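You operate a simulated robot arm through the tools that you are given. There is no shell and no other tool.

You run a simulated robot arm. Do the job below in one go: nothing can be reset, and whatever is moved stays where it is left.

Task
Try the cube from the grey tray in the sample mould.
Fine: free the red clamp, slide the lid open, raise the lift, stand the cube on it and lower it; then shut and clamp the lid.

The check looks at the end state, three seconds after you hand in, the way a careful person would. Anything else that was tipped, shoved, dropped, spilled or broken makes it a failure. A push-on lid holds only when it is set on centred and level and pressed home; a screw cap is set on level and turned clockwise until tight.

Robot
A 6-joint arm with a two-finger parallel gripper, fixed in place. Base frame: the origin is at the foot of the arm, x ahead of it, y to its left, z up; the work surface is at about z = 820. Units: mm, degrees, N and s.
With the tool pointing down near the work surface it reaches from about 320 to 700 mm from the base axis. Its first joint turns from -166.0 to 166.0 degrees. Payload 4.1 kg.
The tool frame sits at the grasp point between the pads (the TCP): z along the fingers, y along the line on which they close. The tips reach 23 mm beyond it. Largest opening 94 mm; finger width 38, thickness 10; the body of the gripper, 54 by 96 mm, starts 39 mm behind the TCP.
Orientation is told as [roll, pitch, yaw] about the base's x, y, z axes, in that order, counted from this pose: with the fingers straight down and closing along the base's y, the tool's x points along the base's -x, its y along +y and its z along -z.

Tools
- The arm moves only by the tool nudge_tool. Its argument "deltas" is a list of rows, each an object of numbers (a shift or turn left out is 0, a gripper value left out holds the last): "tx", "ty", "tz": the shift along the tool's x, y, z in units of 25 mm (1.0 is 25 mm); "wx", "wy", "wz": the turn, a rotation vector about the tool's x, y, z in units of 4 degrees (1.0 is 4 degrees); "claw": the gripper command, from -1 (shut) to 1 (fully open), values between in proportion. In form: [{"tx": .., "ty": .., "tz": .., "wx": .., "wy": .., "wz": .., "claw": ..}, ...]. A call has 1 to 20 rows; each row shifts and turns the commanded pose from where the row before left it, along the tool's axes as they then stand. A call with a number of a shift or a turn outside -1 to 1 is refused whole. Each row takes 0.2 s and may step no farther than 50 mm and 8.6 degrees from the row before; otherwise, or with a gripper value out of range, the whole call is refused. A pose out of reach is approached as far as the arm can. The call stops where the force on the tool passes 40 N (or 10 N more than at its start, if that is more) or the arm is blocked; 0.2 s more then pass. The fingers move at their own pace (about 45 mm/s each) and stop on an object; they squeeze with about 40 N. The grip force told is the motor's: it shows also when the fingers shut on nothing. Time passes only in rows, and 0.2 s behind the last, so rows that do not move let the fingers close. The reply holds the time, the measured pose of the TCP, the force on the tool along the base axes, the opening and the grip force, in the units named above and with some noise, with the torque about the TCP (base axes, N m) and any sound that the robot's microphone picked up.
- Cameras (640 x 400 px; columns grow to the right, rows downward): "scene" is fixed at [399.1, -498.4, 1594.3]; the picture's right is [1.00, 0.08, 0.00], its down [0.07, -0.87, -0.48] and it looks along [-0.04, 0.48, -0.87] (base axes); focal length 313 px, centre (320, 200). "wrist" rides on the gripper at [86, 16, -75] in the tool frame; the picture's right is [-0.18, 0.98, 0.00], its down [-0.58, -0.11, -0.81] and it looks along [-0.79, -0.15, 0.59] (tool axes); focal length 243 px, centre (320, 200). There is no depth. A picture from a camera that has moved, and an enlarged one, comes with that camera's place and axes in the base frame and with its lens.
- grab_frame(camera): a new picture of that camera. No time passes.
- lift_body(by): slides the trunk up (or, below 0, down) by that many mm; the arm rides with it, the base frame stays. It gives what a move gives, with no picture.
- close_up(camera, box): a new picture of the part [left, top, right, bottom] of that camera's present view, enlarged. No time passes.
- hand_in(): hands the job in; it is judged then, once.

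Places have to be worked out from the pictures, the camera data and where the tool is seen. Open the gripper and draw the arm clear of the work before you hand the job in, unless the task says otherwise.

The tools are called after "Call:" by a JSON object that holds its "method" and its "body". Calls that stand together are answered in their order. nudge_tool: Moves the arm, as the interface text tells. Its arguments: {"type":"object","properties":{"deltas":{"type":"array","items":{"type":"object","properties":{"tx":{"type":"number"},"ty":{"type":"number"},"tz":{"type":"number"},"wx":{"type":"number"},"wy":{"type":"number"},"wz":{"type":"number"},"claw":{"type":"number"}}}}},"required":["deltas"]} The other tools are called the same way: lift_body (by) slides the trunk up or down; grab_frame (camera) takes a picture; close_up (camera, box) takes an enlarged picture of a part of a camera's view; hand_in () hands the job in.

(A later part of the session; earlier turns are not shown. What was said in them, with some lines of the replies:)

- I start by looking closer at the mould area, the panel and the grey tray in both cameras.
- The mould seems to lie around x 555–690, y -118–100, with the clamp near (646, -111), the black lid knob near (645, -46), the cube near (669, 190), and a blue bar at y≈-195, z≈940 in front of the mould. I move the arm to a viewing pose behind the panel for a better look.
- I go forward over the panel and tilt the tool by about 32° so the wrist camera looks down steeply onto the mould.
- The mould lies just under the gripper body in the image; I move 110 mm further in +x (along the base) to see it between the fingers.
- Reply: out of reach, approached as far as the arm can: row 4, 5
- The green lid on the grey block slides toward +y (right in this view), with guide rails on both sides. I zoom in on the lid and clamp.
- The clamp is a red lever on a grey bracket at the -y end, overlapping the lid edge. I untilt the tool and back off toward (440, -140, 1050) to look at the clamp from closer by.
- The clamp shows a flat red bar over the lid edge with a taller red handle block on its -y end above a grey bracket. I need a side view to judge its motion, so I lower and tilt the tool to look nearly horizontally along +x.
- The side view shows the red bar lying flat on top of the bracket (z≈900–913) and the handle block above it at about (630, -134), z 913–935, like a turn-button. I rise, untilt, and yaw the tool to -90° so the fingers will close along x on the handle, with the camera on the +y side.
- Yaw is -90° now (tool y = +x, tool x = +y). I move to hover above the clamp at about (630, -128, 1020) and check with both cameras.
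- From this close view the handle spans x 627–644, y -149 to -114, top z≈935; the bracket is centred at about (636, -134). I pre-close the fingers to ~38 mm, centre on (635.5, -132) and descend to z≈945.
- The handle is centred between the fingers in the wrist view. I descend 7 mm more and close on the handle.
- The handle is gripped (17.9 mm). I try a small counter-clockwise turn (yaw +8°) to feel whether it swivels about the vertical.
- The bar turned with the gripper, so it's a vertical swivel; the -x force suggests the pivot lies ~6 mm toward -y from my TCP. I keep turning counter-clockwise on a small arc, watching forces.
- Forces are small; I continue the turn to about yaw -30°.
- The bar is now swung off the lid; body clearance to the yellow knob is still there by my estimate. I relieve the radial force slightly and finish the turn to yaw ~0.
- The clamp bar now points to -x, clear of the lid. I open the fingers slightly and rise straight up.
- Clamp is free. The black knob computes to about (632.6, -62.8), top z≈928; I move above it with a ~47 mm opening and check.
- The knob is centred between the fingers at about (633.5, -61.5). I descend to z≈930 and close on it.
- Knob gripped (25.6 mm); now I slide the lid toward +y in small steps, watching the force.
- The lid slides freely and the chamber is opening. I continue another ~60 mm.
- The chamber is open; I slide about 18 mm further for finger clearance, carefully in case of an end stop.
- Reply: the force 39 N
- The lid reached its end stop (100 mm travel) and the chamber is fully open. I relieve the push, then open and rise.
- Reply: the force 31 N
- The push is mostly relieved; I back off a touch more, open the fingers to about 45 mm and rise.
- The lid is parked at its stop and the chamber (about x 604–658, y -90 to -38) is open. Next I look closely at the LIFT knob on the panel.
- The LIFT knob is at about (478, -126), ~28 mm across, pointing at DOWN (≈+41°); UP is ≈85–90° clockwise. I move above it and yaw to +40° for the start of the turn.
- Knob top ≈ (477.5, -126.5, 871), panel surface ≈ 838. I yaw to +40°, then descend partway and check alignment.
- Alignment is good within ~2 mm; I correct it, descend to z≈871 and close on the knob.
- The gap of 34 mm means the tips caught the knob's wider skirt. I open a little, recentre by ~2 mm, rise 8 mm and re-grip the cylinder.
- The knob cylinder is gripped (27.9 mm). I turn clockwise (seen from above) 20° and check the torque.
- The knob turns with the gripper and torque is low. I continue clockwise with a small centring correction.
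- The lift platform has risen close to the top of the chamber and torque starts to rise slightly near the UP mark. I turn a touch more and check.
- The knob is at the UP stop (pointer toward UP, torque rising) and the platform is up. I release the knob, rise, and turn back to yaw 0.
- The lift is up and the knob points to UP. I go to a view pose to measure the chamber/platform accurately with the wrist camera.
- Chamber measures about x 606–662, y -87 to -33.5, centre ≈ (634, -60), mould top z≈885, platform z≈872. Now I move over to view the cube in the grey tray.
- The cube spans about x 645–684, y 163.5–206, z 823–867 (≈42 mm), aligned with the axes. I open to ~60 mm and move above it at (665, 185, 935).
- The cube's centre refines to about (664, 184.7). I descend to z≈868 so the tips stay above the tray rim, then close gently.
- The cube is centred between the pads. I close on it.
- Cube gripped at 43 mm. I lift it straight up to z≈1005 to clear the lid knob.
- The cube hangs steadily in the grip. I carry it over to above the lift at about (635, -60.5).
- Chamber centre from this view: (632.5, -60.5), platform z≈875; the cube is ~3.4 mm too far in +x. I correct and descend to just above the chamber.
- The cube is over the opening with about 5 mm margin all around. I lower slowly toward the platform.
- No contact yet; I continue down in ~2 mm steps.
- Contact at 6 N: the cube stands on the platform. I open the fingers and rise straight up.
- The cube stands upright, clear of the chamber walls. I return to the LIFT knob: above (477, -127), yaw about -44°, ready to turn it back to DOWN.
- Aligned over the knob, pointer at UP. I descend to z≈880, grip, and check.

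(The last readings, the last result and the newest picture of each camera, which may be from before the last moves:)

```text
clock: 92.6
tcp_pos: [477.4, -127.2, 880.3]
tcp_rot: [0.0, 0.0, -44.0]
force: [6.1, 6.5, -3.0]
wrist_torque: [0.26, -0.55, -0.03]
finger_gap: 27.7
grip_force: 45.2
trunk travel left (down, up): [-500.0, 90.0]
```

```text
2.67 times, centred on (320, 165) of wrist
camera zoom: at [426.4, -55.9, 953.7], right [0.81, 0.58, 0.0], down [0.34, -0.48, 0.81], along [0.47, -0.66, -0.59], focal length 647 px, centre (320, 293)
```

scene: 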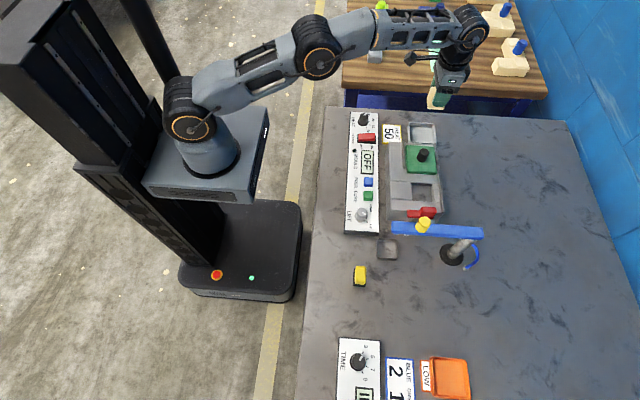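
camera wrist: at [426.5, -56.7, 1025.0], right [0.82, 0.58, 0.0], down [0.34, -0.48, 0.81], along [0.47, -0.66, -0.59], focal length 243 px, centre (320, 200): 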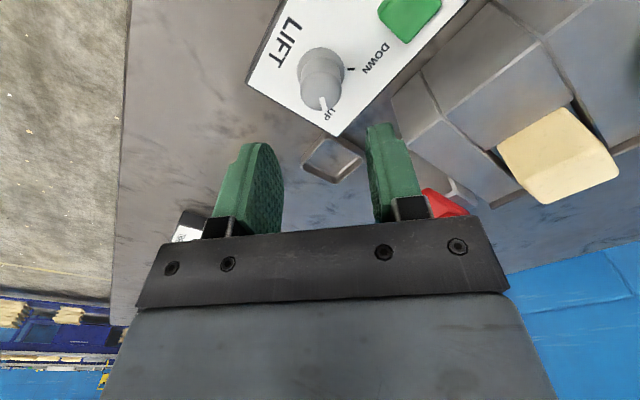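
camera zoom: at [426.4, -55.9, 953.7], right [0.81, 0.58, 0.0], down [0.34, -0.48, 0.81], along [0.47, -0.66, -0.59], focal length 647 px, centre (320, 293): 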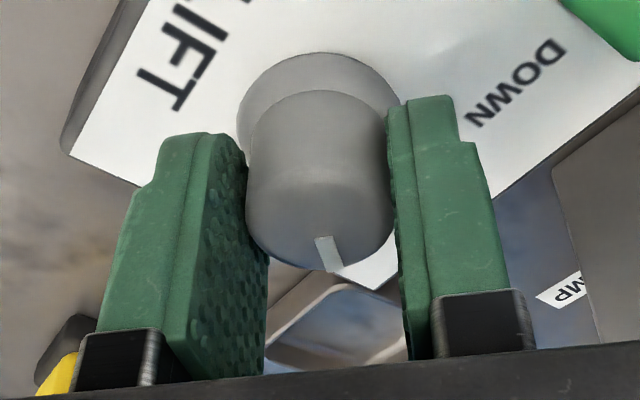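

Gripped. I centre slightly and turn counter-clockwise slowly so the lift descends gently.

Call:
{"method": "nudge_tool", "body": {"deltas": [{"ty": 0.05}, {"wz": -0.7}, {"wz": -0.7}, {"wz": -0.7}, {"wz": -0.7}, {"wz": -0.7}, {"wz": -0.7}, {"wz": -0.7}, {"wz": -0.7}, {"wz": -0.7}, {"wz": -0.7}, {}]}}

Call:
{"method": "close_up", "body": {"camera": "scene", "box": [390, 150, 470, 220]}}

```text
clock: 95.2
tcp_pos: [477.9, -126.3, 879.4]
tcp_rot: [0.1, 0.1, -16.0]
force: [-3.9, -1.8, -8.6]
wrist_torque: [0.1, 0.4, 0.03]
finger_gap: 27.8
grip_force: 44.9
trunk travel left (down, up): [-500.0, 90.0]
```

```text
5.71 times, centred on (430, 185) of scene
camera zoom: at [399.1, -498.4, 1594.3], right [1.0, 0.08, 0.0], down [0.07, -0.87, -0.48], along [-0.04, 0.48, -0.87], focal length 1788 px, centre (-309, 286)
```

zoom: 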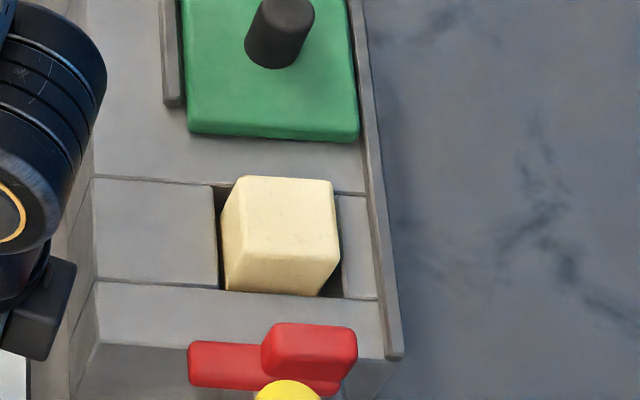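

The cube sinks straight with the lift. I continue turning counter-clockwise.

Call:
{"method": "nudge_tool", "body": {"deltas": [{"wz": -0.7, "tz": -0.04}, {"wz": -0.7}, {"wz": -0.7}, {"wz": -0.7}, {"wz": -0.7}, {"wz": -0.7}, {"wz": -0.7}, {"wz": -0.7}, {"wz": -0.7}, {"wz": -0.7}, {}]}}

Call:
{"method": "close_up", "body": {"camera": "scene", "box": [390, 150, 470, 220]}}

```text
clock: 97.6
tcp_pos: [477.1, -126.3, 880.4]
tcp_rot: [0.0, 0.1, 12.1]
force: [-8.7, -5.8, -26.3]
wrist_torque: [-0.11, 0.19, 0.01]
finger_gap: 28.0
grip_force: 44.8
trunk travel left (down, up): [-500.0, 90.0]
```

```text
5.71 times, centred on (430, 185) of scene
camera zoom: at [399.1, -498.4, 1594.3], right [1.0, 0.08, 0.0], down [0.07, -0.87, -0.48], along [-0.04, 0.48, -0.87], focal length 1788 px, centre (-309, 286)
```

zoom: 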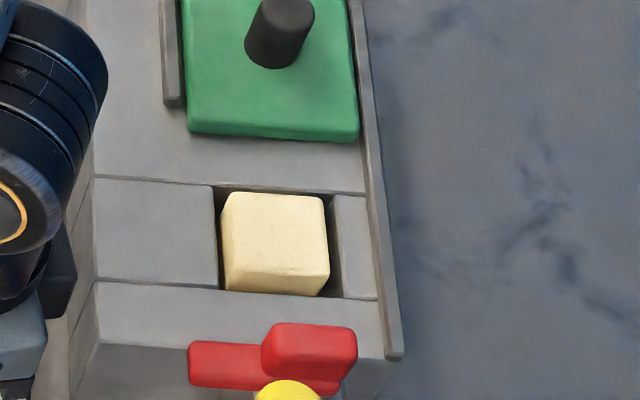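

The knob pulls the tool down (my upward correction went the wrong way); I correct that and continue the turn.

Call:
{"method": "nudge_tool", "body": {"deltas": [{"tz": 0.09, "tx": 0.045, "ty": -0.02}, {"wz": -0.7}, {"wz": -0.7}, {"wz": -0.7}, {"wz": -0.7}, {}]}}

```text
clock: 99.0
tcp_pos: [478.4, -127.4, 879.9]
tcp_rot: [-0.2, -0.2, 23.2]
force: [1.6, 3.1, 11.1]
wrist_torque: [0.34, 0.28, -0.01]
finger_gap: 27.5
grip_force: 44.9
trunk travel left (down, up): [-500.0, 90.0]
```

Call:
{"method": "nudge_tool", "body": {"deltas": [{"tz": -0.03}, {"wz": -0.7}, {"wz": -0.7}, {"wz": -0.7}, {"wz": -0.7}, {"wz": -0.5}, {}]}}

Call:
{"method": "close_up", "body": {"camera": "scene", "box": [390, 150, 470, 220]}}

```text
clock: 100.6
tcp_pos: [478.1, -128.9, 880.4]
tcp_rot: [-0.2, -0.1, 36.4]
force: [11.8, 3.4, 10.8]
wrist_torque: [0.65, -0.95, 0.0]
finger_gap: 27.9
grip_force: 44.9
trunk travel left (down, up): [-500.0, 90.0]
```

```text
5.71 times, centred on (430, 185) of scene
camera zoom: at [399.1, -498.4, 1594.3], right [1.0, 0.08, 0.0], down [0.07, -0.87, -0.48], along [-0.04, 0.48, -0.87], focal length 1788 px, centre (-309, 286)
```

zoom: 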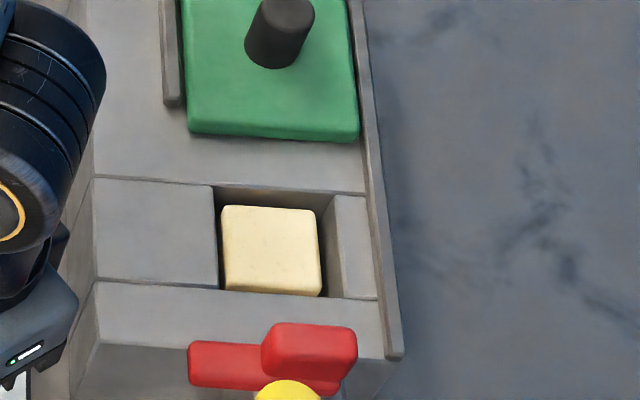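

Call:
{"method": "nudge_tool", "body": {"deltas": [{"tx": -0.06, "ty": -0.02, "tz": -0.03}, {"wz": -0.5}, {"wz": -0.5}, {}]}}

Call:
{"method": "nudge_tool", "body": {"deltas": [{"wz": -0.5}, {"wz": -0.3}, {}]}}

Call:
{"method": "close_up", "body": {"camera": "wrist", "box": [210, 90, 430, 240]}}

```text
clock: 101.6
tcp_pos: [477.5, -126.5, 879.6]
tcp_rot: [0.1, 0.1, 40.4]
force: [1.1, -2.1, 5.7]
wrist_torque: [-0.85, 0.24, -0.46]
finger_gap: 27.8
grip_force: 45.2
trunk travel left (down, up): [-500.0, 90.0]
```

```text
clock: 102.4
tcp_pos: [476.7, -127.6, 880.6]
tcp_rot: [0.0, 0.0, 43.5]
force: [-1.3, -4.3, 1.2]
wrist_torque: [-0.62, -0.04, -0.38]
finger_gap: 27.9
grip_force: 45.3
trunk travel left (down, up): [-500.0, 90.0]
```

```text
2.67 times, centred on (320, 165) of wrist
camera zoom: at [403.7, -176.1, 954.2], right [-0.54, 0.84, 0.0], down [0.5, 0.32, 0.81], along [0.68, 0.44, -0.59], focal length 647 px, centre (320, 293)
```

zoom: 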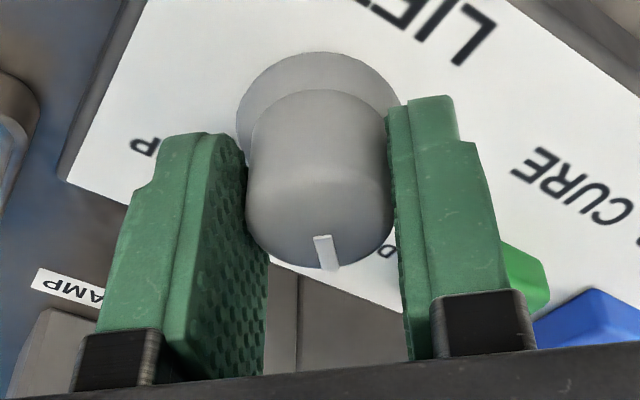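

Torque has reached the slip level: the knob is at its DOWN stop. I open and rise, then inspect the cube in the chamber.

Call:
{"method": "nudge_tool", "body": {"deltas": [{"claw": 0.0}, {}, {}, {"tz": -0.5}, {"tz": -0.8}, {"tz": -0.9}, {"tz": -0.9}, {"tz": -0.9}, {"tz": -0.9}, {}]}}

Call:
{"method": "close_up", "body": {"camera": "scene", "box": [340, 160, 460, 240]}}

Call:
{"method": "close_up", "body": {"camera": "scene", "box": [400, 170, 450, 220]}}

```text
clock: 104.6
tcp_pos: [478.3, -126.0, 1002.5]
tcp_rot: [0.0, 0.0, 43.6]
force: [-0.9, -0.2, 0.8]
wrist_torque: [0.0, -0.04, 0.04]
finger_gap: 47.1
grip_force: 0.0
trunk travel left (down, up): [-500.0, 90.0]
```

```text
5.00 times, centred on (400, 200) of scene
camera zoom: at [399.1, -498.4, 1594.3], right [1.0, 0.08, 0.0], down [0.07, -0.87, -0.48], along [-0.04, 0.48, -0.87], focal length 1564 px, centre (-80, 200)
```

zoom: 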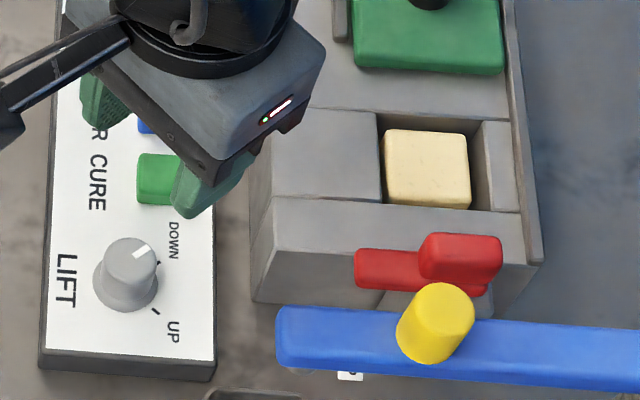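

```text
8.00 times, centred on (425, 195) of scene
camera zoom: at [399.1, -498.4, 1594.3], right [1.0, 0.08, 0.0], down [0.07, -0.87, -0.48], along [-0.04, 0.48, -0.87], focal length 2502 px, centre (-520, 240)
```

zoom: 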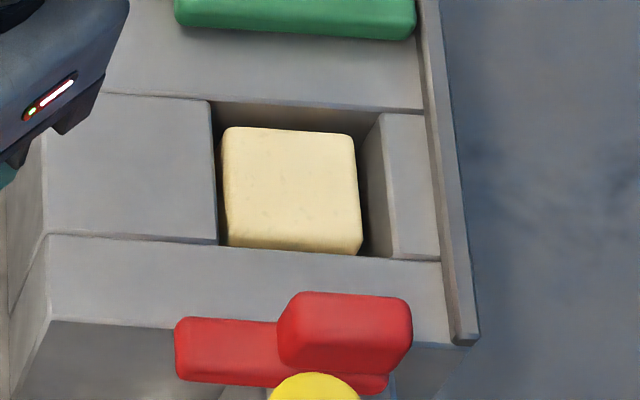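

The cube has gone down below the mould's top. I check that the knob matches its initial DOWN position and view the chamber with the wrist camera before closing the lid.

Call:
{"method": "close_up", "body": {"camera": "scene", "box": [340, 190, 400, 240]}}

Call:
{"method": "nudge_tool", "body": {"deltas": [{"wz": 1}, {"wz": 1}, {"wz": 1}, {"wz": 1}, {"wz": 1}, {"wz": 1}, {"wz": 1}, {"wz": 1}, {"wz": 1}, {"wz": 1}, {"wz": 0.9}, {"tx": -0.8, "ty": 0.4}, {"tx": -0.8, "ty": 0.4}, {"tx": -0.8, "ty": 0.4}, {"tx": -0.8, "ty": 0.4}, {"tx": -0.8, "ty": 0.4}, {"tx": -0.8, "ty": 0.4}, {}]}}

Call:
{"method": "grab_frame", "body": {"camera": "wrist"}}

Call:
{"method": "close_up", "body": {"camera": "wrist", "box": [220, 20, 420, 145]}}

```text
8.00 times, centred on (370, 215) of scene
camera zoom: at [399.1, -498.4, 1594.3], right [1.0, 0.08, 0.0], down [0.07, -0.87, -0.48], along [-0.04, 0.48, -0.87], focal length 2502 px, centre (-80, 80)
```

zoom: 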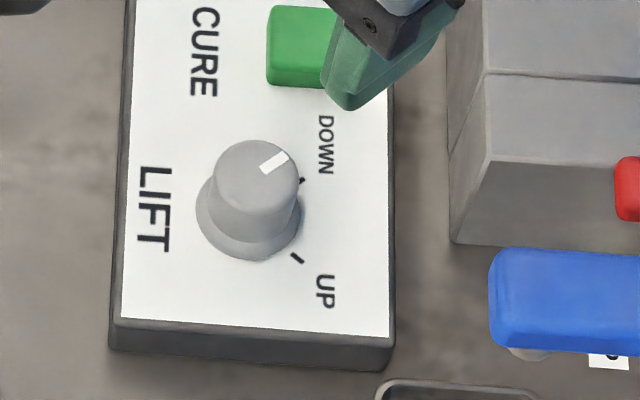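

```text
clock: 108.4
tcp_pos: [599.3, -66.4, 1004.1]
tcp_rot: [0.0, 0.0, -0.1]
force: [0.9, -0.3, 0.6]
wrist_torque: [-0.01, 0.03, 0.0]
finger_gap: 47.0
grip_force: 0.1
trunk travel left (down, up): [-500.0, 90.0]
```

```text
taken
camera wrist: at [511.8, -51.5, 1077.4], right [0.18, 0.98, 0.0], down [0.58, -0.11, 0.81], along [0.79, -0.15, -0.59], focal length 243 px, centre (320, 200)
```

wrist: 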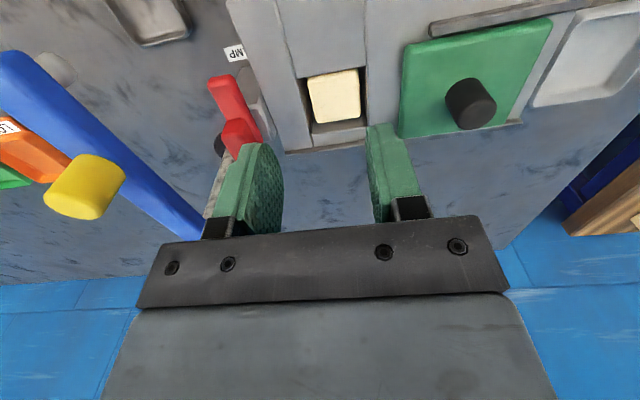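

```text
3.20 times, centred on (320, 82) of wrist
camera zoom: at [511.8, -51.5, 1077.4], right [0.18, 0.98, 0.0], down [0.58, -0.11, 0.81], along [0.79, -0.15, -0.59], focal length 776 px, centre (320, 576)
```

zoom: 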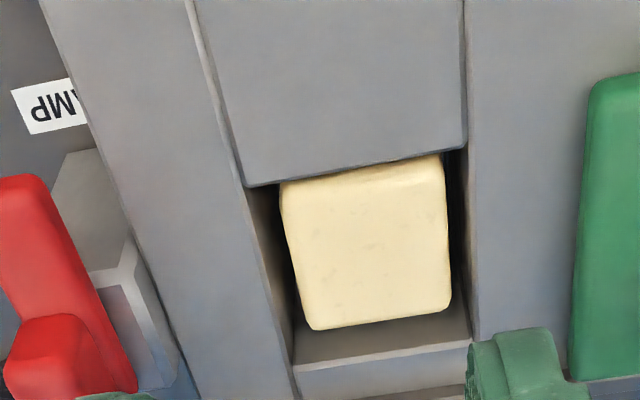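

The knob is back at DOWN and the cube sits below the rim. Now I go back to the lid's black knob at about (633.5, 40.3) and descend to grip it.

Call:
{"method": "nudge_tool", "body": {"deltas": [{"tx": -0.27, "ty": 0.854}, {"tx": -0.27, "ty": 0.854}, {"tx": -0.27, "ty": 0.854}, {"tx": -0.27, "ty": 0.854}, {"tx": -0.27, "ty": 0.854}, {"tz": 0.8}, {"tz": 0.6}, {}]}}

Call:
{"method": "grab_frame", "body": {"camera": "wrist"}}

```text
clock: 110.2
tcp_pos: [632.7, 40.2, 967.6]
tcp_rot: [0.0, -0.1, 0.0]
force: [0.2, -0.2, -0.1]
wrist_torque: [0.03, 0.0, 0.02]
finger_gap: 47.3
grip_force: 0.0
trunk travel left (down, up): [-500.0, 90.0]
```

```text
taken
camera wrist: at [545.7, 54.7, 1041.7], right [0.18, 0.98, 0.0], down [0.58, -0.11, 0.81], along [0.79, -0.15, -0.59], focal length 243 px, centre (320, 200)
```

wrist: 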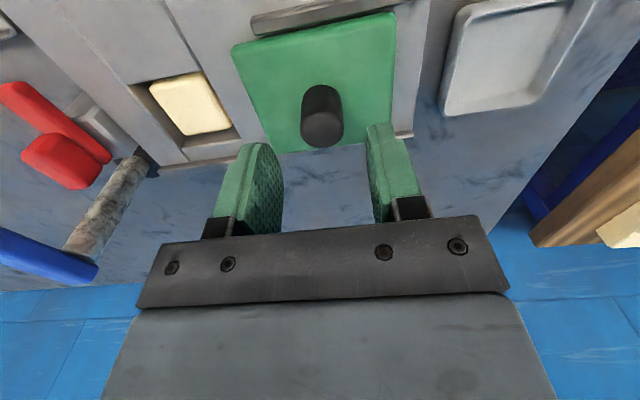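

The black knob is centred between the fingers. I descend to z≈930 and grip it.

Call:
{"method": "nudge_tool", "body": {"deltas": [{"tz": 0.8}, {"tz": 0.7}, {}, {"claw": -0.4}, {"claw": -1}, {}, {}]}}

```text
clock: 111.8
tcp_pos: [632.8, 39.0, 930.6]
tcp_rot: [0.0, 0.1, -0.1]
force: [-0.8, 0.4, -2.8]
wrist_torque: [0.43, -0.29, 0.07]
finger_gap: 25.6
grip_force: 44.9
trunk travel left (down, up): [-500.0, 90.0]
```

Gripped. I slide the lid toward -y, about 85 mm first.

Call:
{"method": "nudge_tool", "body": {"deltas": [{"ty": -0.2}, {"ty": -0.35}, {"ty": -0.4}, {"ty": -0.4}, {"ty": -0.4}, {"ty": -0.4}, {"ty": -0.4}, {"ty": -0.4}, {"ty": -0.4}, {}]}}

Call:
{"method": "grab_frame", "body": {"camera": "wrist"}}

```text
clock: 114.0
tcp_pos: [632.2, -44.5, 929.9]
tcp_rot: [-0.1, 0.1, -0.1]
force: [-6.7, 0.0, -11.3]
wrist_torque: [0.34, -0.32, 0.03]
finger_gap: 25.6
grip_force: 45.1
trunk travel left (down, up): [-500.0, 90.0]
```

```text
taken
camera wrist: at [545.6, -29.1, 1004.0], right [0.18, 0.98, 0.0], down [0.58, -0.11, 0.81], along [0.79, -0.15, -0.59], focal length 243 px, centre (320, 200)
```

wrist: 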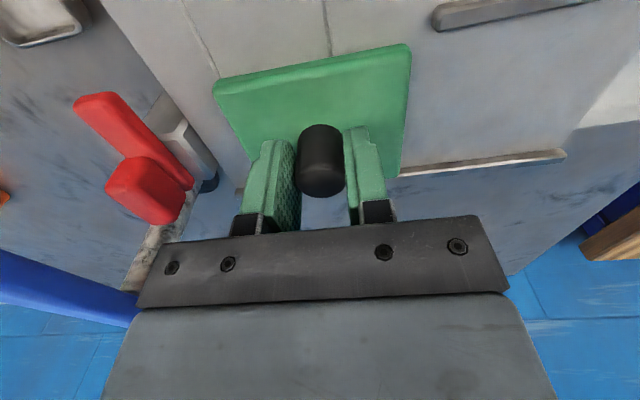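

The lid is nearly shut; I ease the small side/vertical load and push the remaining ~16 mm to the stop.

Call:
{"method": "nudge_tool", "body": {"deltas": [{"tz": 0.04, "tx": 0.03}, {"ty": -0.2}, {"ty": -0.2}, {"ty": -0.16}, {"ty": -0.1}, {"ty": -0.06}, {}]}}

Call:
{"method": "close_up", "body": {"camera": "wrist", "box": [160, 30, 420, 215]}}

Call:
{"method": "close_up", "body": {"camera": "scene", "box": [390, 150, 470, 220]}}

```text
clock: 115.6
tcp_pos: [631.0, -59.9, 928.3]
tcp_rot: [0.1, 0.0, 0.2]
force: [2.0, 11.1, 1.8]
wrist_torque: [0.5, 0.37, 0.21]
finger_gap: 25.6
grip_force: 44.9
trunk travel left (down, up): [-500.0, 90.0]
```

```text
2.16 times, centred on (290, 122) of wrist
camera zoom: at [545.2, -45.0, 1003.7], right [0.18, 0.98, 0.0], down [0.58, -0.11, 0.81], along [0.79, -0.15, -0.59], focal length 525 px, centre (385, 368)
```

zoom: 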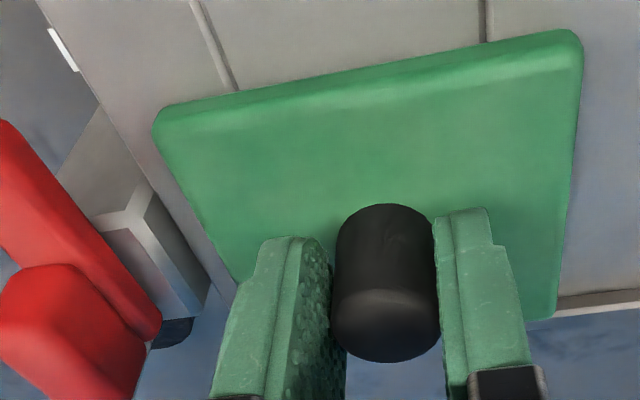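

```text
5.71 times, centred on (430, 185) of scene
camera zoom: at [399.1, -498.4, 1594.3], right [1.0, 0.08, 0.0], down [0.07, -0.87, -0.48], along [-0.04, 0.48, -0.87], focal length 1788 px, centre (-309, 286)
```

zoom: 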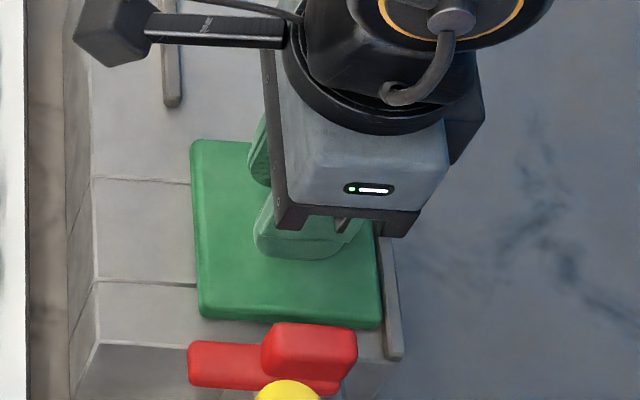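

The lid is back at y≈-60 against its stop (11 N). I relieve, open and rise.

Call:
{"method": "nudge_tool", "body": {"deltas": [{"ty": 0.04}, {"claw": -0.05}, {}, {}, {"tz": -0.4}, {"tz": -0.8}, {"tz": -0.9}, {"tz": -0.9}, {"tz": -0.9}, {"tz": -0.9}, {}]}}

Call:
{"method": "grab_frame", "body": {"camera": "wrist"}}

Call:
{"method": "close_up", "body": {"camera": "scene", "box": [390, 150, 470, 220]}}

```text
clock: 118.0
tcp_pos: [631.0, -60.3, 1049.3]
tcp_rot: [-0.1, 0.1, 0.0]
force: [-0.4, 0.5, -0.1]
wrist_torque: [0.02, 0.02, 0.02]
finger_gap: 45.0
grip_force: 0.1
trunk travel left (down, up): [-500.0, 90.0]
```

```text
taken
camera wrist: at [545.1, -45.9, 1123.2], right [0.18, 0.98, 0.0], down [0.58, -0.11, 0.81], along [0.79, -0.15, -0.59], focal length 243 px, centre (320, 200)
```

wrist: 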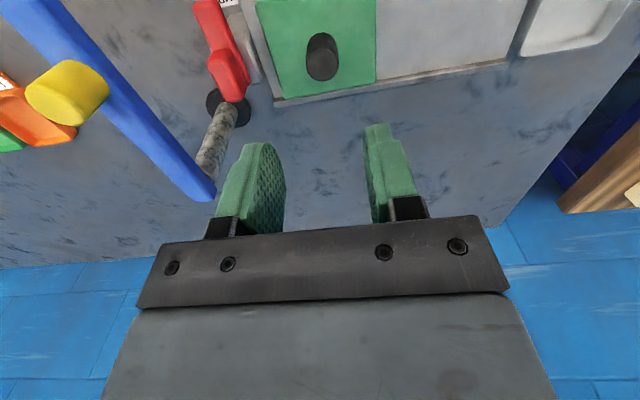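

```text
5.71 times, centred on (430, 185) of scene
camera zoom: at [399.1, -498.4, 1594.3], right [1.0, 0.08, 0.0], down [0.07, -0.87, -0.48], along [-0.04, 0.48, -0.87], focal length 1788 px, centre (-309, 286)
```

zoom: 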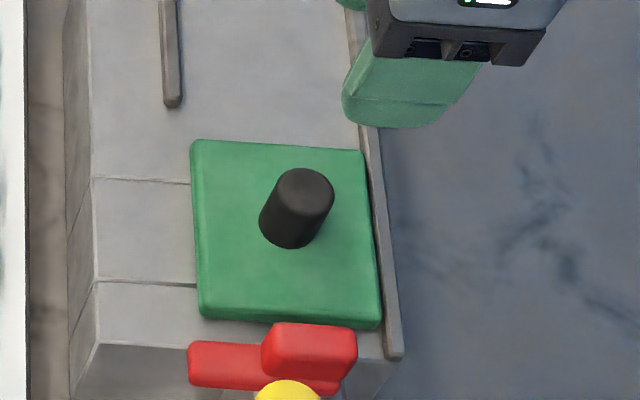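

The lid is shut. Next I return above the clamp handle at about (630, -138.4) with a ~35 mm opening.

Call:
{"method": "nudge_tool", "body": {"deltas": [{"ty": -0.62, "claw": -0.27}, {"ty": -0.62}, {"ty": -0.63}, {"ty": -0.63}, {"ty": -0.62, "tx": 0.03}, {"tz": 0.8}, {"tz": 0.8}, {"tz": 0.8}, {"tz": 0.6}, {}]}}

Call:
{"method": "grab_frame", "body": {"camera": "wrist"}}

```text
clock: 120.2
tcp_pos: [630.6, -138.2, 974.2]
tcp_rot: [-0.1, 0.0, 0.0]
force: [0.6, 0.1, -0.6]
wrist_torque: [-0.01, -0.02, -0.02]
finger_gap: 34.3
grip_force: 0.1
trunk travel left (down, up): [-500.0, 90.0]
```

```text
taken
camera wrist: at [544.1, -123.8, 1048.3], right [0.18, 0.98, 0.0], down [0.58, -0.11, 0.81], along [0.79, -0.15, -0.59], focal length 243 px, centre (320, 200)
```

wrist: 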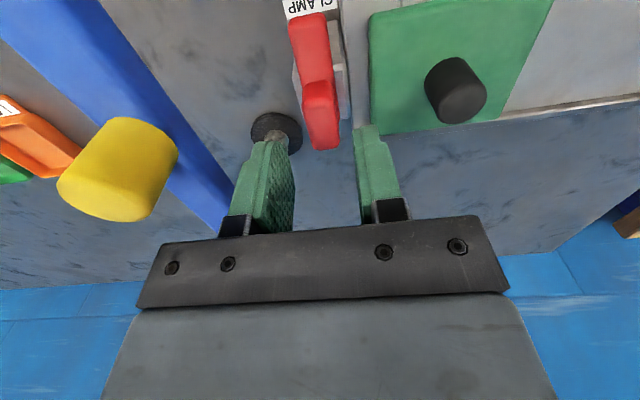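

Handle is centred between the fingers. I descend to z≈940 and grip.

Call:
{"method": "nudge_tool", "body": {"deltas": [{"tz": 0.7}, {"tz": 0.66}, {}, {"claw": -0.6}, {"claw": -1}, {}, {}]}}

Call:
{"method": "close_up", "body": {"camera": "wrist", "box": [210, 0, 430, 240]}}

```text
clock: 121.8
tcp_pos: [630.9, -137.8, 940.0]
tcp_rot: [0.1, -0.1, -0.1]
force: [-3.0, 4.4, -3.5]
wrist_torque: [0.11, -0.26, 0.03]
finger_gap: 17.8
grip_force: 45.1
trunk travel left (down, up): [-500.0, 90.0]
```

```text
1.67 times, centred on (320, 120) of wrist
camera zoom: at [544.1, -122.8, 1013.8], right [0.18, 0.98, 0.0], down [0.58, -0.11, 0.81], along [0.79, -0.15, -0.59], focal length 404 px, centre (320, 333)
```

zoom: 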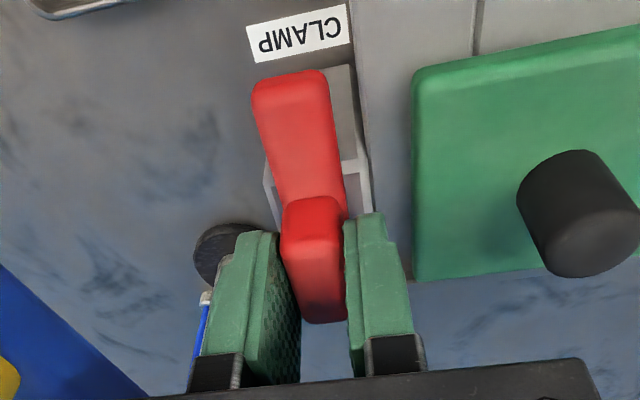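

Gripped (17.8 mm). I turn the clamp back clockwise on the same small arc, first 32°.

Call:
{"method": "nudge_tool", "body": {"deltas": [{"wz": 1, "ty": 0.0165}, {"wz": 1, "ty": 0.0165}, {"wz": 1, "ty": 0.0165}, {"wz": 1, "ty": 0.0165}, {"wz": 1, "ty": 0.0165}, {"wz": 1, "ty": 0.0165}, {"wz": 1, "ty": 0.0165}, {"wz": 1, "ty": 0.0165}, {}]}}

```text
clock: 123.8
tcp_pos: [632.4, -135.8, 938.7]
tcp_rot: [-0.1, 0.1, -32.2]
force: [-6.1, 3.4, -12.1]
wrist_torque: [-0.32, -0.64, 0.02]
finger_gap: 17.7
grip_force: 45.4
trunk travel left (down, up): [-500.0, 90.0]
```

Call:
{"method": "nudge_tool", "body": {"deltas": [{"tx": 0.04, "tz": 0.05}, {"wz": 1, "ty": 0.0165}, {"wz": 1, "ty": 0.0165}, {"wz": 1, "ty": 0.0165}, {"wz": 1, "ty": 0.0165}, {"wz": 1, "ty": 0.0165}, {"wz": 1, "ty": 0.0165}, {"wz": 1, "ty": 0.0165}, {}]}}

Call:
{"method": "close_up", "body": {"camera": "wrist", "box": [210, 0, 430, 240]}}

```text
clock: 125.8
tcp_pos: [631.8, -132.9, 939.4]
tcp_rot: [0.1, -0.1, -60.1]
force: [2.7, -5.1, 4.3]
wrist_torque: [0.41, 0.42, 0.02]
finger_gap: 18.1
grip_force: 44.7
trunk travel left (down, up): [-500.0, 90.0]
```

```text
1.67 times, centred on (320, 120) of wrist
camera zoom: at [603.4, -52.2, 1013.6], right [0.94, 0.33, 0.0], down [0.19, -0.56, 0.81], along [0.27, -0.76, -0.59], focal length 404 px, centre (320, 333)
```

zoom: 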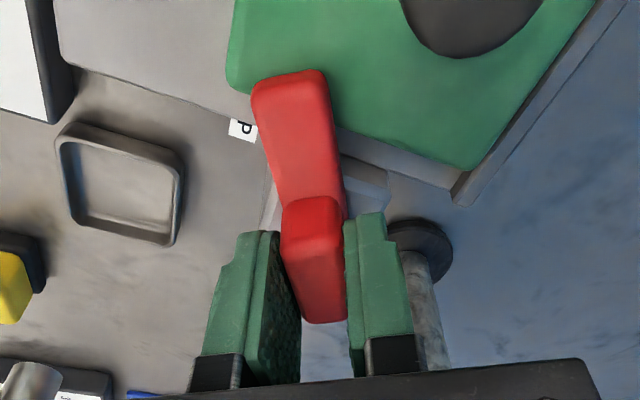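

The bar is coming over the lid edge; I relieve the radial load and turn the last 30° to the original -90°.

Call:
{"method": "nudge_tool", "body": {"deltas": [{"tx": -0.03}, {"wz": 1, "ty": 0.0165}, {"wz": 1, "ty": 0.0165}, {"wz": 1, "ty": 0.0165}, {"wz": 1, "ty": 0.0165}, {"wz": 1, "ty": 0.0165}, {"wz": 1, "ty": 0.0165}, {"wz": 0.7, "ty": 0.012}, {}]}}

Call:
{"method": "close_up", "body": {"camera": "wrist", "box": [210, 0, 430, 240]}}

```text
clock: 127.8
tcp_pos: [634.9, -134.3, 940.0]
tcp_rot: [0.0, 0.0, -86.9]
force: [-3.3, -4.5, 4.6]
wrist_torque: [-1.55, 0.02, -0.06]
finger_gap: 18.1
grip_force: 44.8
trunk travel left (down, up): [-500.0, 90.0]
```

```text
1.67 times, centred on (320, 120) of wrist
camera zoom: at [646.0, -47.5, 1013.7], right [0.99, -0.13, 0.0], down [-0.08, -0.59, 0.81], along [-0.11, -0.8, -0.59], focal length 404 px, centre (320, 333)
```

zoom: 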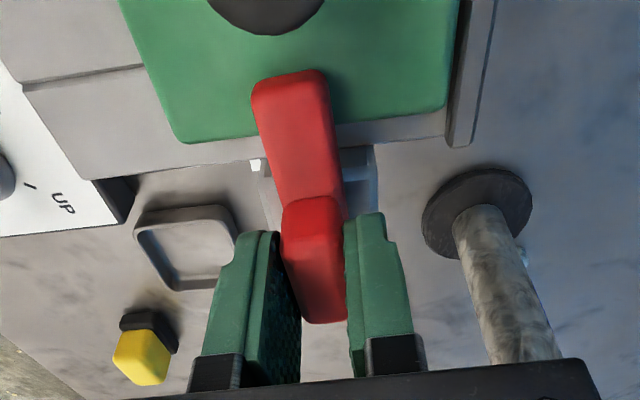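

Call:
{"method": "nudge_tool", "body": {"deltas": [{"wz": 0.4, "ty": 0.007}, {"wz": 0.4, "ty": 0.007}, {}]}}

Call:
{"method": "nudge_tool", "body": {"deltas": [{"wz": 0.4}, {}]}}

Call:
{"method": "close_up", "body": {"camera": "wrist", "box": [210, 0, 430, 240]}}

```text
clock: 128.6
tcp_pos: [634.7, -133.5, 940.1]
tcp_rot: [0.0, 0.0, -90.0]
force: [-8.9, -5.0, 6.2]
wrist_torque: [-0.91, 0.29, 0.0]
finger_gap: 17.9
grip_force: 44.7
trunk travel left (down, up): [-500.0, 90.0]
```

```text
clock: 129.2
tcp_pos: [634.4, -133.9, 939.9]
tcp_rot: [0.1, 0.1, -91.5]
force: [-7.8, -5.9, 5.6]
wrist_torque: [-0.38, 0.32, -0.03]
finger_gap: 18.0
grip_force: 44.9
trunk travel left (down, up): [-500.0, 90.0]
```

```text
1.67 times, centred on (320, 120) of wrist
camera zoom: at [653.4, -48.8, 1013.8], right [0.98, -0.21, 0.0], down [-0.13, -0.58, 0.81], along [-0.17, -0.79, -0.59], focal length 404 px, centre (320, 333)
```

zoom: 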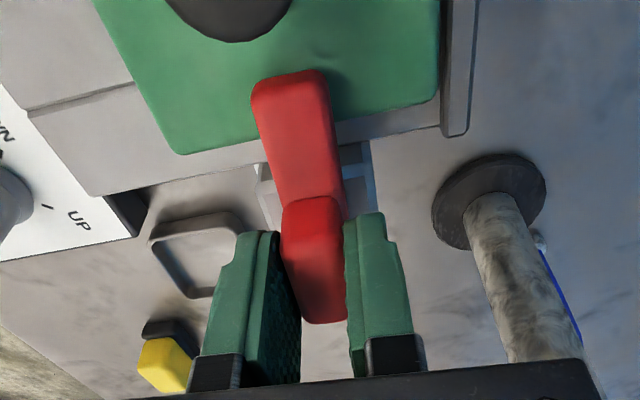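

No stop torque at -91.5°; I return to -90° (the original clamped angle), relieve the side load, then release and rise to compare with the initial picture.

Call:
{"method": "nudge_tool", "body": {"deltas": [{"wz": -0.37, "ty": -0.03, "tx": -0.03}, {}]}}

Call:
{"method": "nudge_tool", "body": {"deltas": [{"claw": -0.25}, {}, {}, {"tz": -0.4}, {"tz": -0.8}, {"tz": -0.9}, {"tz": -0.9}, {"tz": -0.9}, {}]}}

Call:
{"method": "grab_frame", "body": {"camera": "wrist"}}

Call:
{"method": "close_up", "body": {"camera": "wrist", "box": [240, 0, 440, 125]}}

Call:
{"method": "close_up", "body": {"camera": "scene", "box": [390, 150, 490, 250]}}

```text
clock: 129.8
tcp_pos: [635.3, -133.7, 938.9]
tcp_rot: [0.1, -0.1, -90.1]
force: [-2.2, -2.1, 6.3]
wrist_torque: [0.08, 0.21, 0.01]
finger_gap: 17.8
grip_force: 44.4
trunk travel left (down, up): [-500.0, 90.0]
```

```text
clock: 131.8
tcp_pos: [636.2, -134.2, 1037.2]
tcp_rot: [0.0, 0.0, -90.2]
force: [0.4, 1.0, 0.5]
wrist_torque: [0.01, 0.01, 0.0]
finger_gap: 35.3
grip_force: 0.0
trunk travel left (down, up): [-500.0, 90.0]
```

```text
taken
camera wrist: at [652.0, -48.5, 1111.1], right [0.98, -0.19, 0.0], down [-0.11, -0.58, 0.81], along [-0.15, -0.79, -0.59], focal length 243 px, centre (320, 200)
```

wrist: 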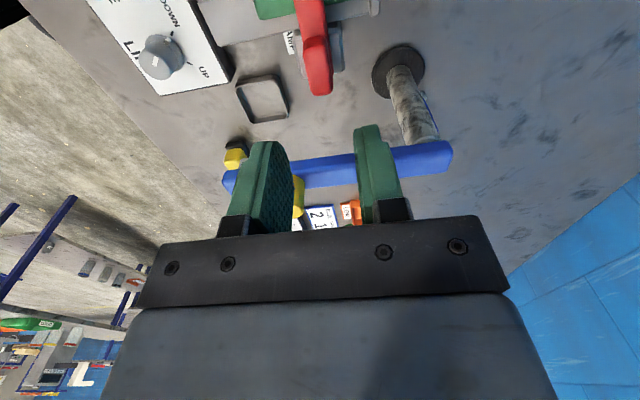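

```text
3.20 times, centred on (340, 62) of wrist
camera zoom: at [652.0, -48.5, 1111.1], right [0.98, -0.19, 0.0], down [-0.11, -0.58, 0.81], along [-0.15, -0.79, -0.59], focal length 776 px, centre (256, 640)
```

zoom: 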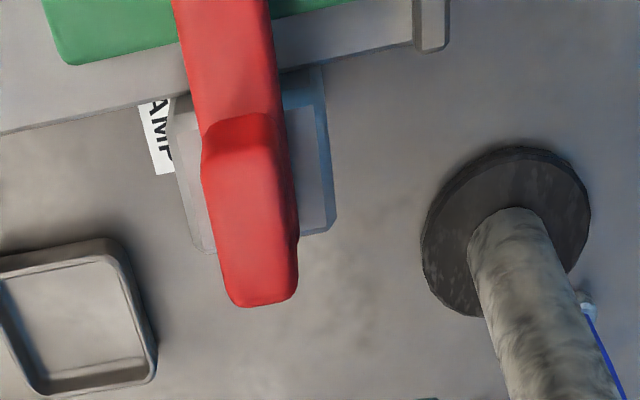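

```text
4.00 times, centred on (440, 200) of scene
camera zoom: at [399.1, -498.4, 1594.3], right [1.0, 0.08, 0.0], down [0.07, -0.87, -0.48], along [-0.04, 0.48, -0.87], focal length 1251 px, centre (-160, 200)
```

zoom: 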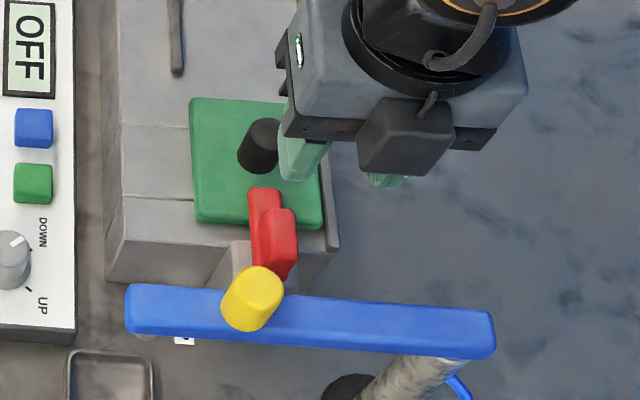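

The clamp, lid and knob look as at the start. I draw the arm back and up, clear of the work, and open the gripper.

Call:
{"method": "nudge_tool", "body": {"deltas": [{"tz": -0.8}, {"tz": -0.8, "ty": -0.4}, {"ty": -0.9, "tx": 0.3, "claw": 1}, {"ty": -0.9, "tx": 0.3}, {"ty": -0.9, "tx": 0.3}, {"ty": -0.9, "tx": 0.3}, {"ty": -0.9, "tx": 0.3}, {"ty": -0.9, "tx": 0.3}, {"ty": -0.9, "tx": 0.3}, {"ty": -0.9, "tx": 0.3}, {"ty": -0.9}, {"ty": -0.9}, {}]}}

Call:
{"method": "close_up", "body": {"camera": "scene", "box": [380, 160, 460, 240]}}

Call:
{"method": "grab_frame", "body": {"camera": "scene"}}

Call:
{"method": "close_up", "body": {"camera": "scene", "box": [330, 100, 490, 200]}}

```text
clock: 134.6
tcp_pos: [400.6, -72.5, 1077.5]
tcp_rot: [0.1, 0.1, -90.2]
force: [-0.1, 0.1, 0.2]
wrist_torque: [0.02, 0.0, 0.03]
finger_gap: 94.0
grip_force: 0.0
trunk travel left (down, up): [-500.0, 90.0]
```

```text
5.00 times, centred on (420, 200) of scene
camera zoom: at [399.1, -498.4, 1594.3], right [1.0, 0.08, 0.0], down [0.07, -0.87, -0.48], along [-0.04, 0.48, -0.87], focal length 1564 px, centre (-180, 200)
```

zoom: 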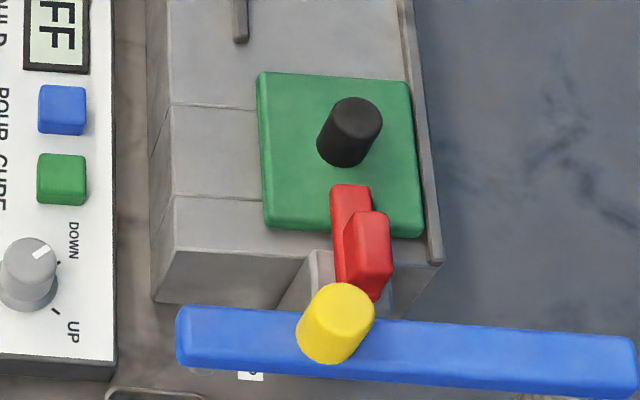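

```text
taken
```

scene: 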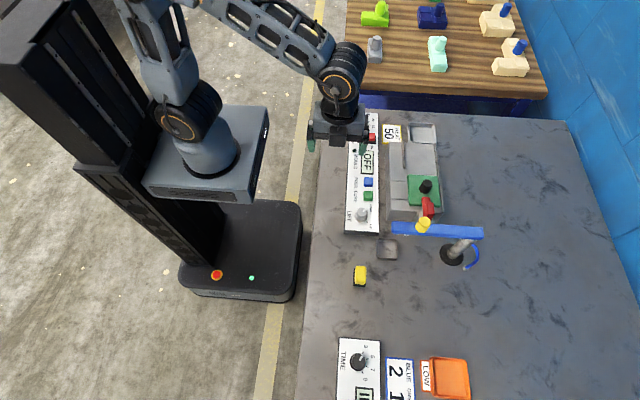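

```text
4.00 times, centred on (410, 150) of scene
camera zoom: at [399.1, -498.4, 1594.3], right [1.0, 0.08, 0.0], down [0.07, -0.87, -0.48], along [-0.04, 0.48, -0.87], focal length 1251 px, centre (-40, 400)
```

zoom: 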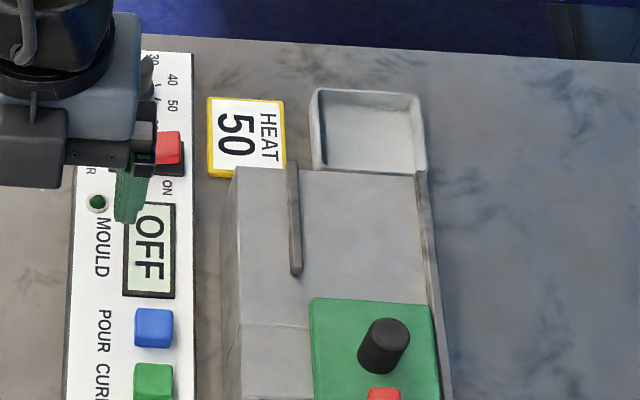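

Everything matches the initial layout except that the tray is empty and the cube is inside the closed, clamped mould. I back the arm off further toward its start position before handing in.

Call:
{"method": "nudge_tool", "body": {"deltas": [{"ty": -0.6, "tx": -0.5, "tz": -0.6}, {"ty": -0.6, "tx": -0.5, "tz": -0.6}, {"ty": -0.6, "tx": -0.5, "tz": -0.6}, {"ty": -0.6, "tx": -0.5, "tz": -0.6}, {}]}}

Call:
{"method": "grab_frame", "body": {"camera": "scene"}}

Call:
{"method": "close_up", "body": {"camera": "scene", "box": [330, 100, 490, 240]}}

```text
clock: 135.8
tcp_pos: [339.8, -123.5, 1136.0]
tcp_rot: [0.0, 0.0, -90.0]
force: [-0.3, -0.3, 0.2]
wrist_torque: [-0.01, 0.01, 0.01]
finger_gap: 93.8
grip_force: 0.1
trunk travel left (down, up): [-500.0, 90.0]
```

```text
taken
```

scene: 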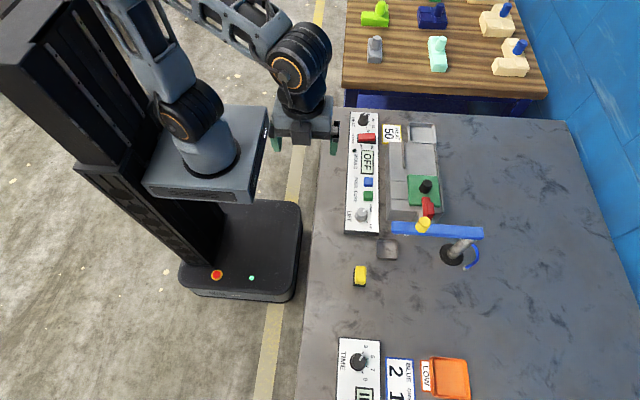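

```text
2.86 times, centred on (410, 170) of scene
camera zoom: at [399.1, -498.4, 1594.3], right [1.0, 0.08, 0.0], down [0.07, -0.87, -0.48], along [-0.04, 0.48, -0.87], focal length 894 px, centre (63, 286)
```

zoom: 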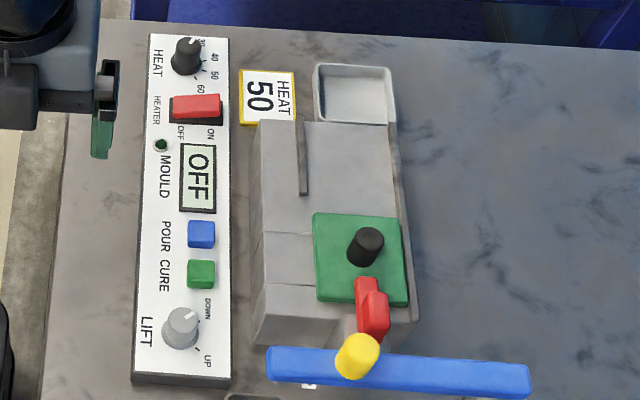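

The lid is shut, the clamp bar sits over its edge, the lift is at DOWN with the cube inside, and the arm is clear with the gripper open. I hand the job in.

Call:
{"method": "hand_in", "body": {}}

```text
The job is handed in.
```

The cube from the grey tray is now in the sample mould, with the lift down, the lid shut and the clamp back over the lid edge. I've handed the job in.

- **Cube:** it stood upright on the lift and went down without catching. In the last view before I closed the lid it was just below the top of the mould.
- **Lid:** it slid back to its original closed position and stopped there.
- **Clamp:** I felt no end stop when closing it, so I set it back to its starting angle by eye. In the pictures it matches where it was at the start.
- **Everything else:** the heater, POUR and CURE controls, the other trays and the blue bar were not touched. The LIFT knob is back at DOWN, as it started.

The gripper is open and the arm is drawn back near its start position.
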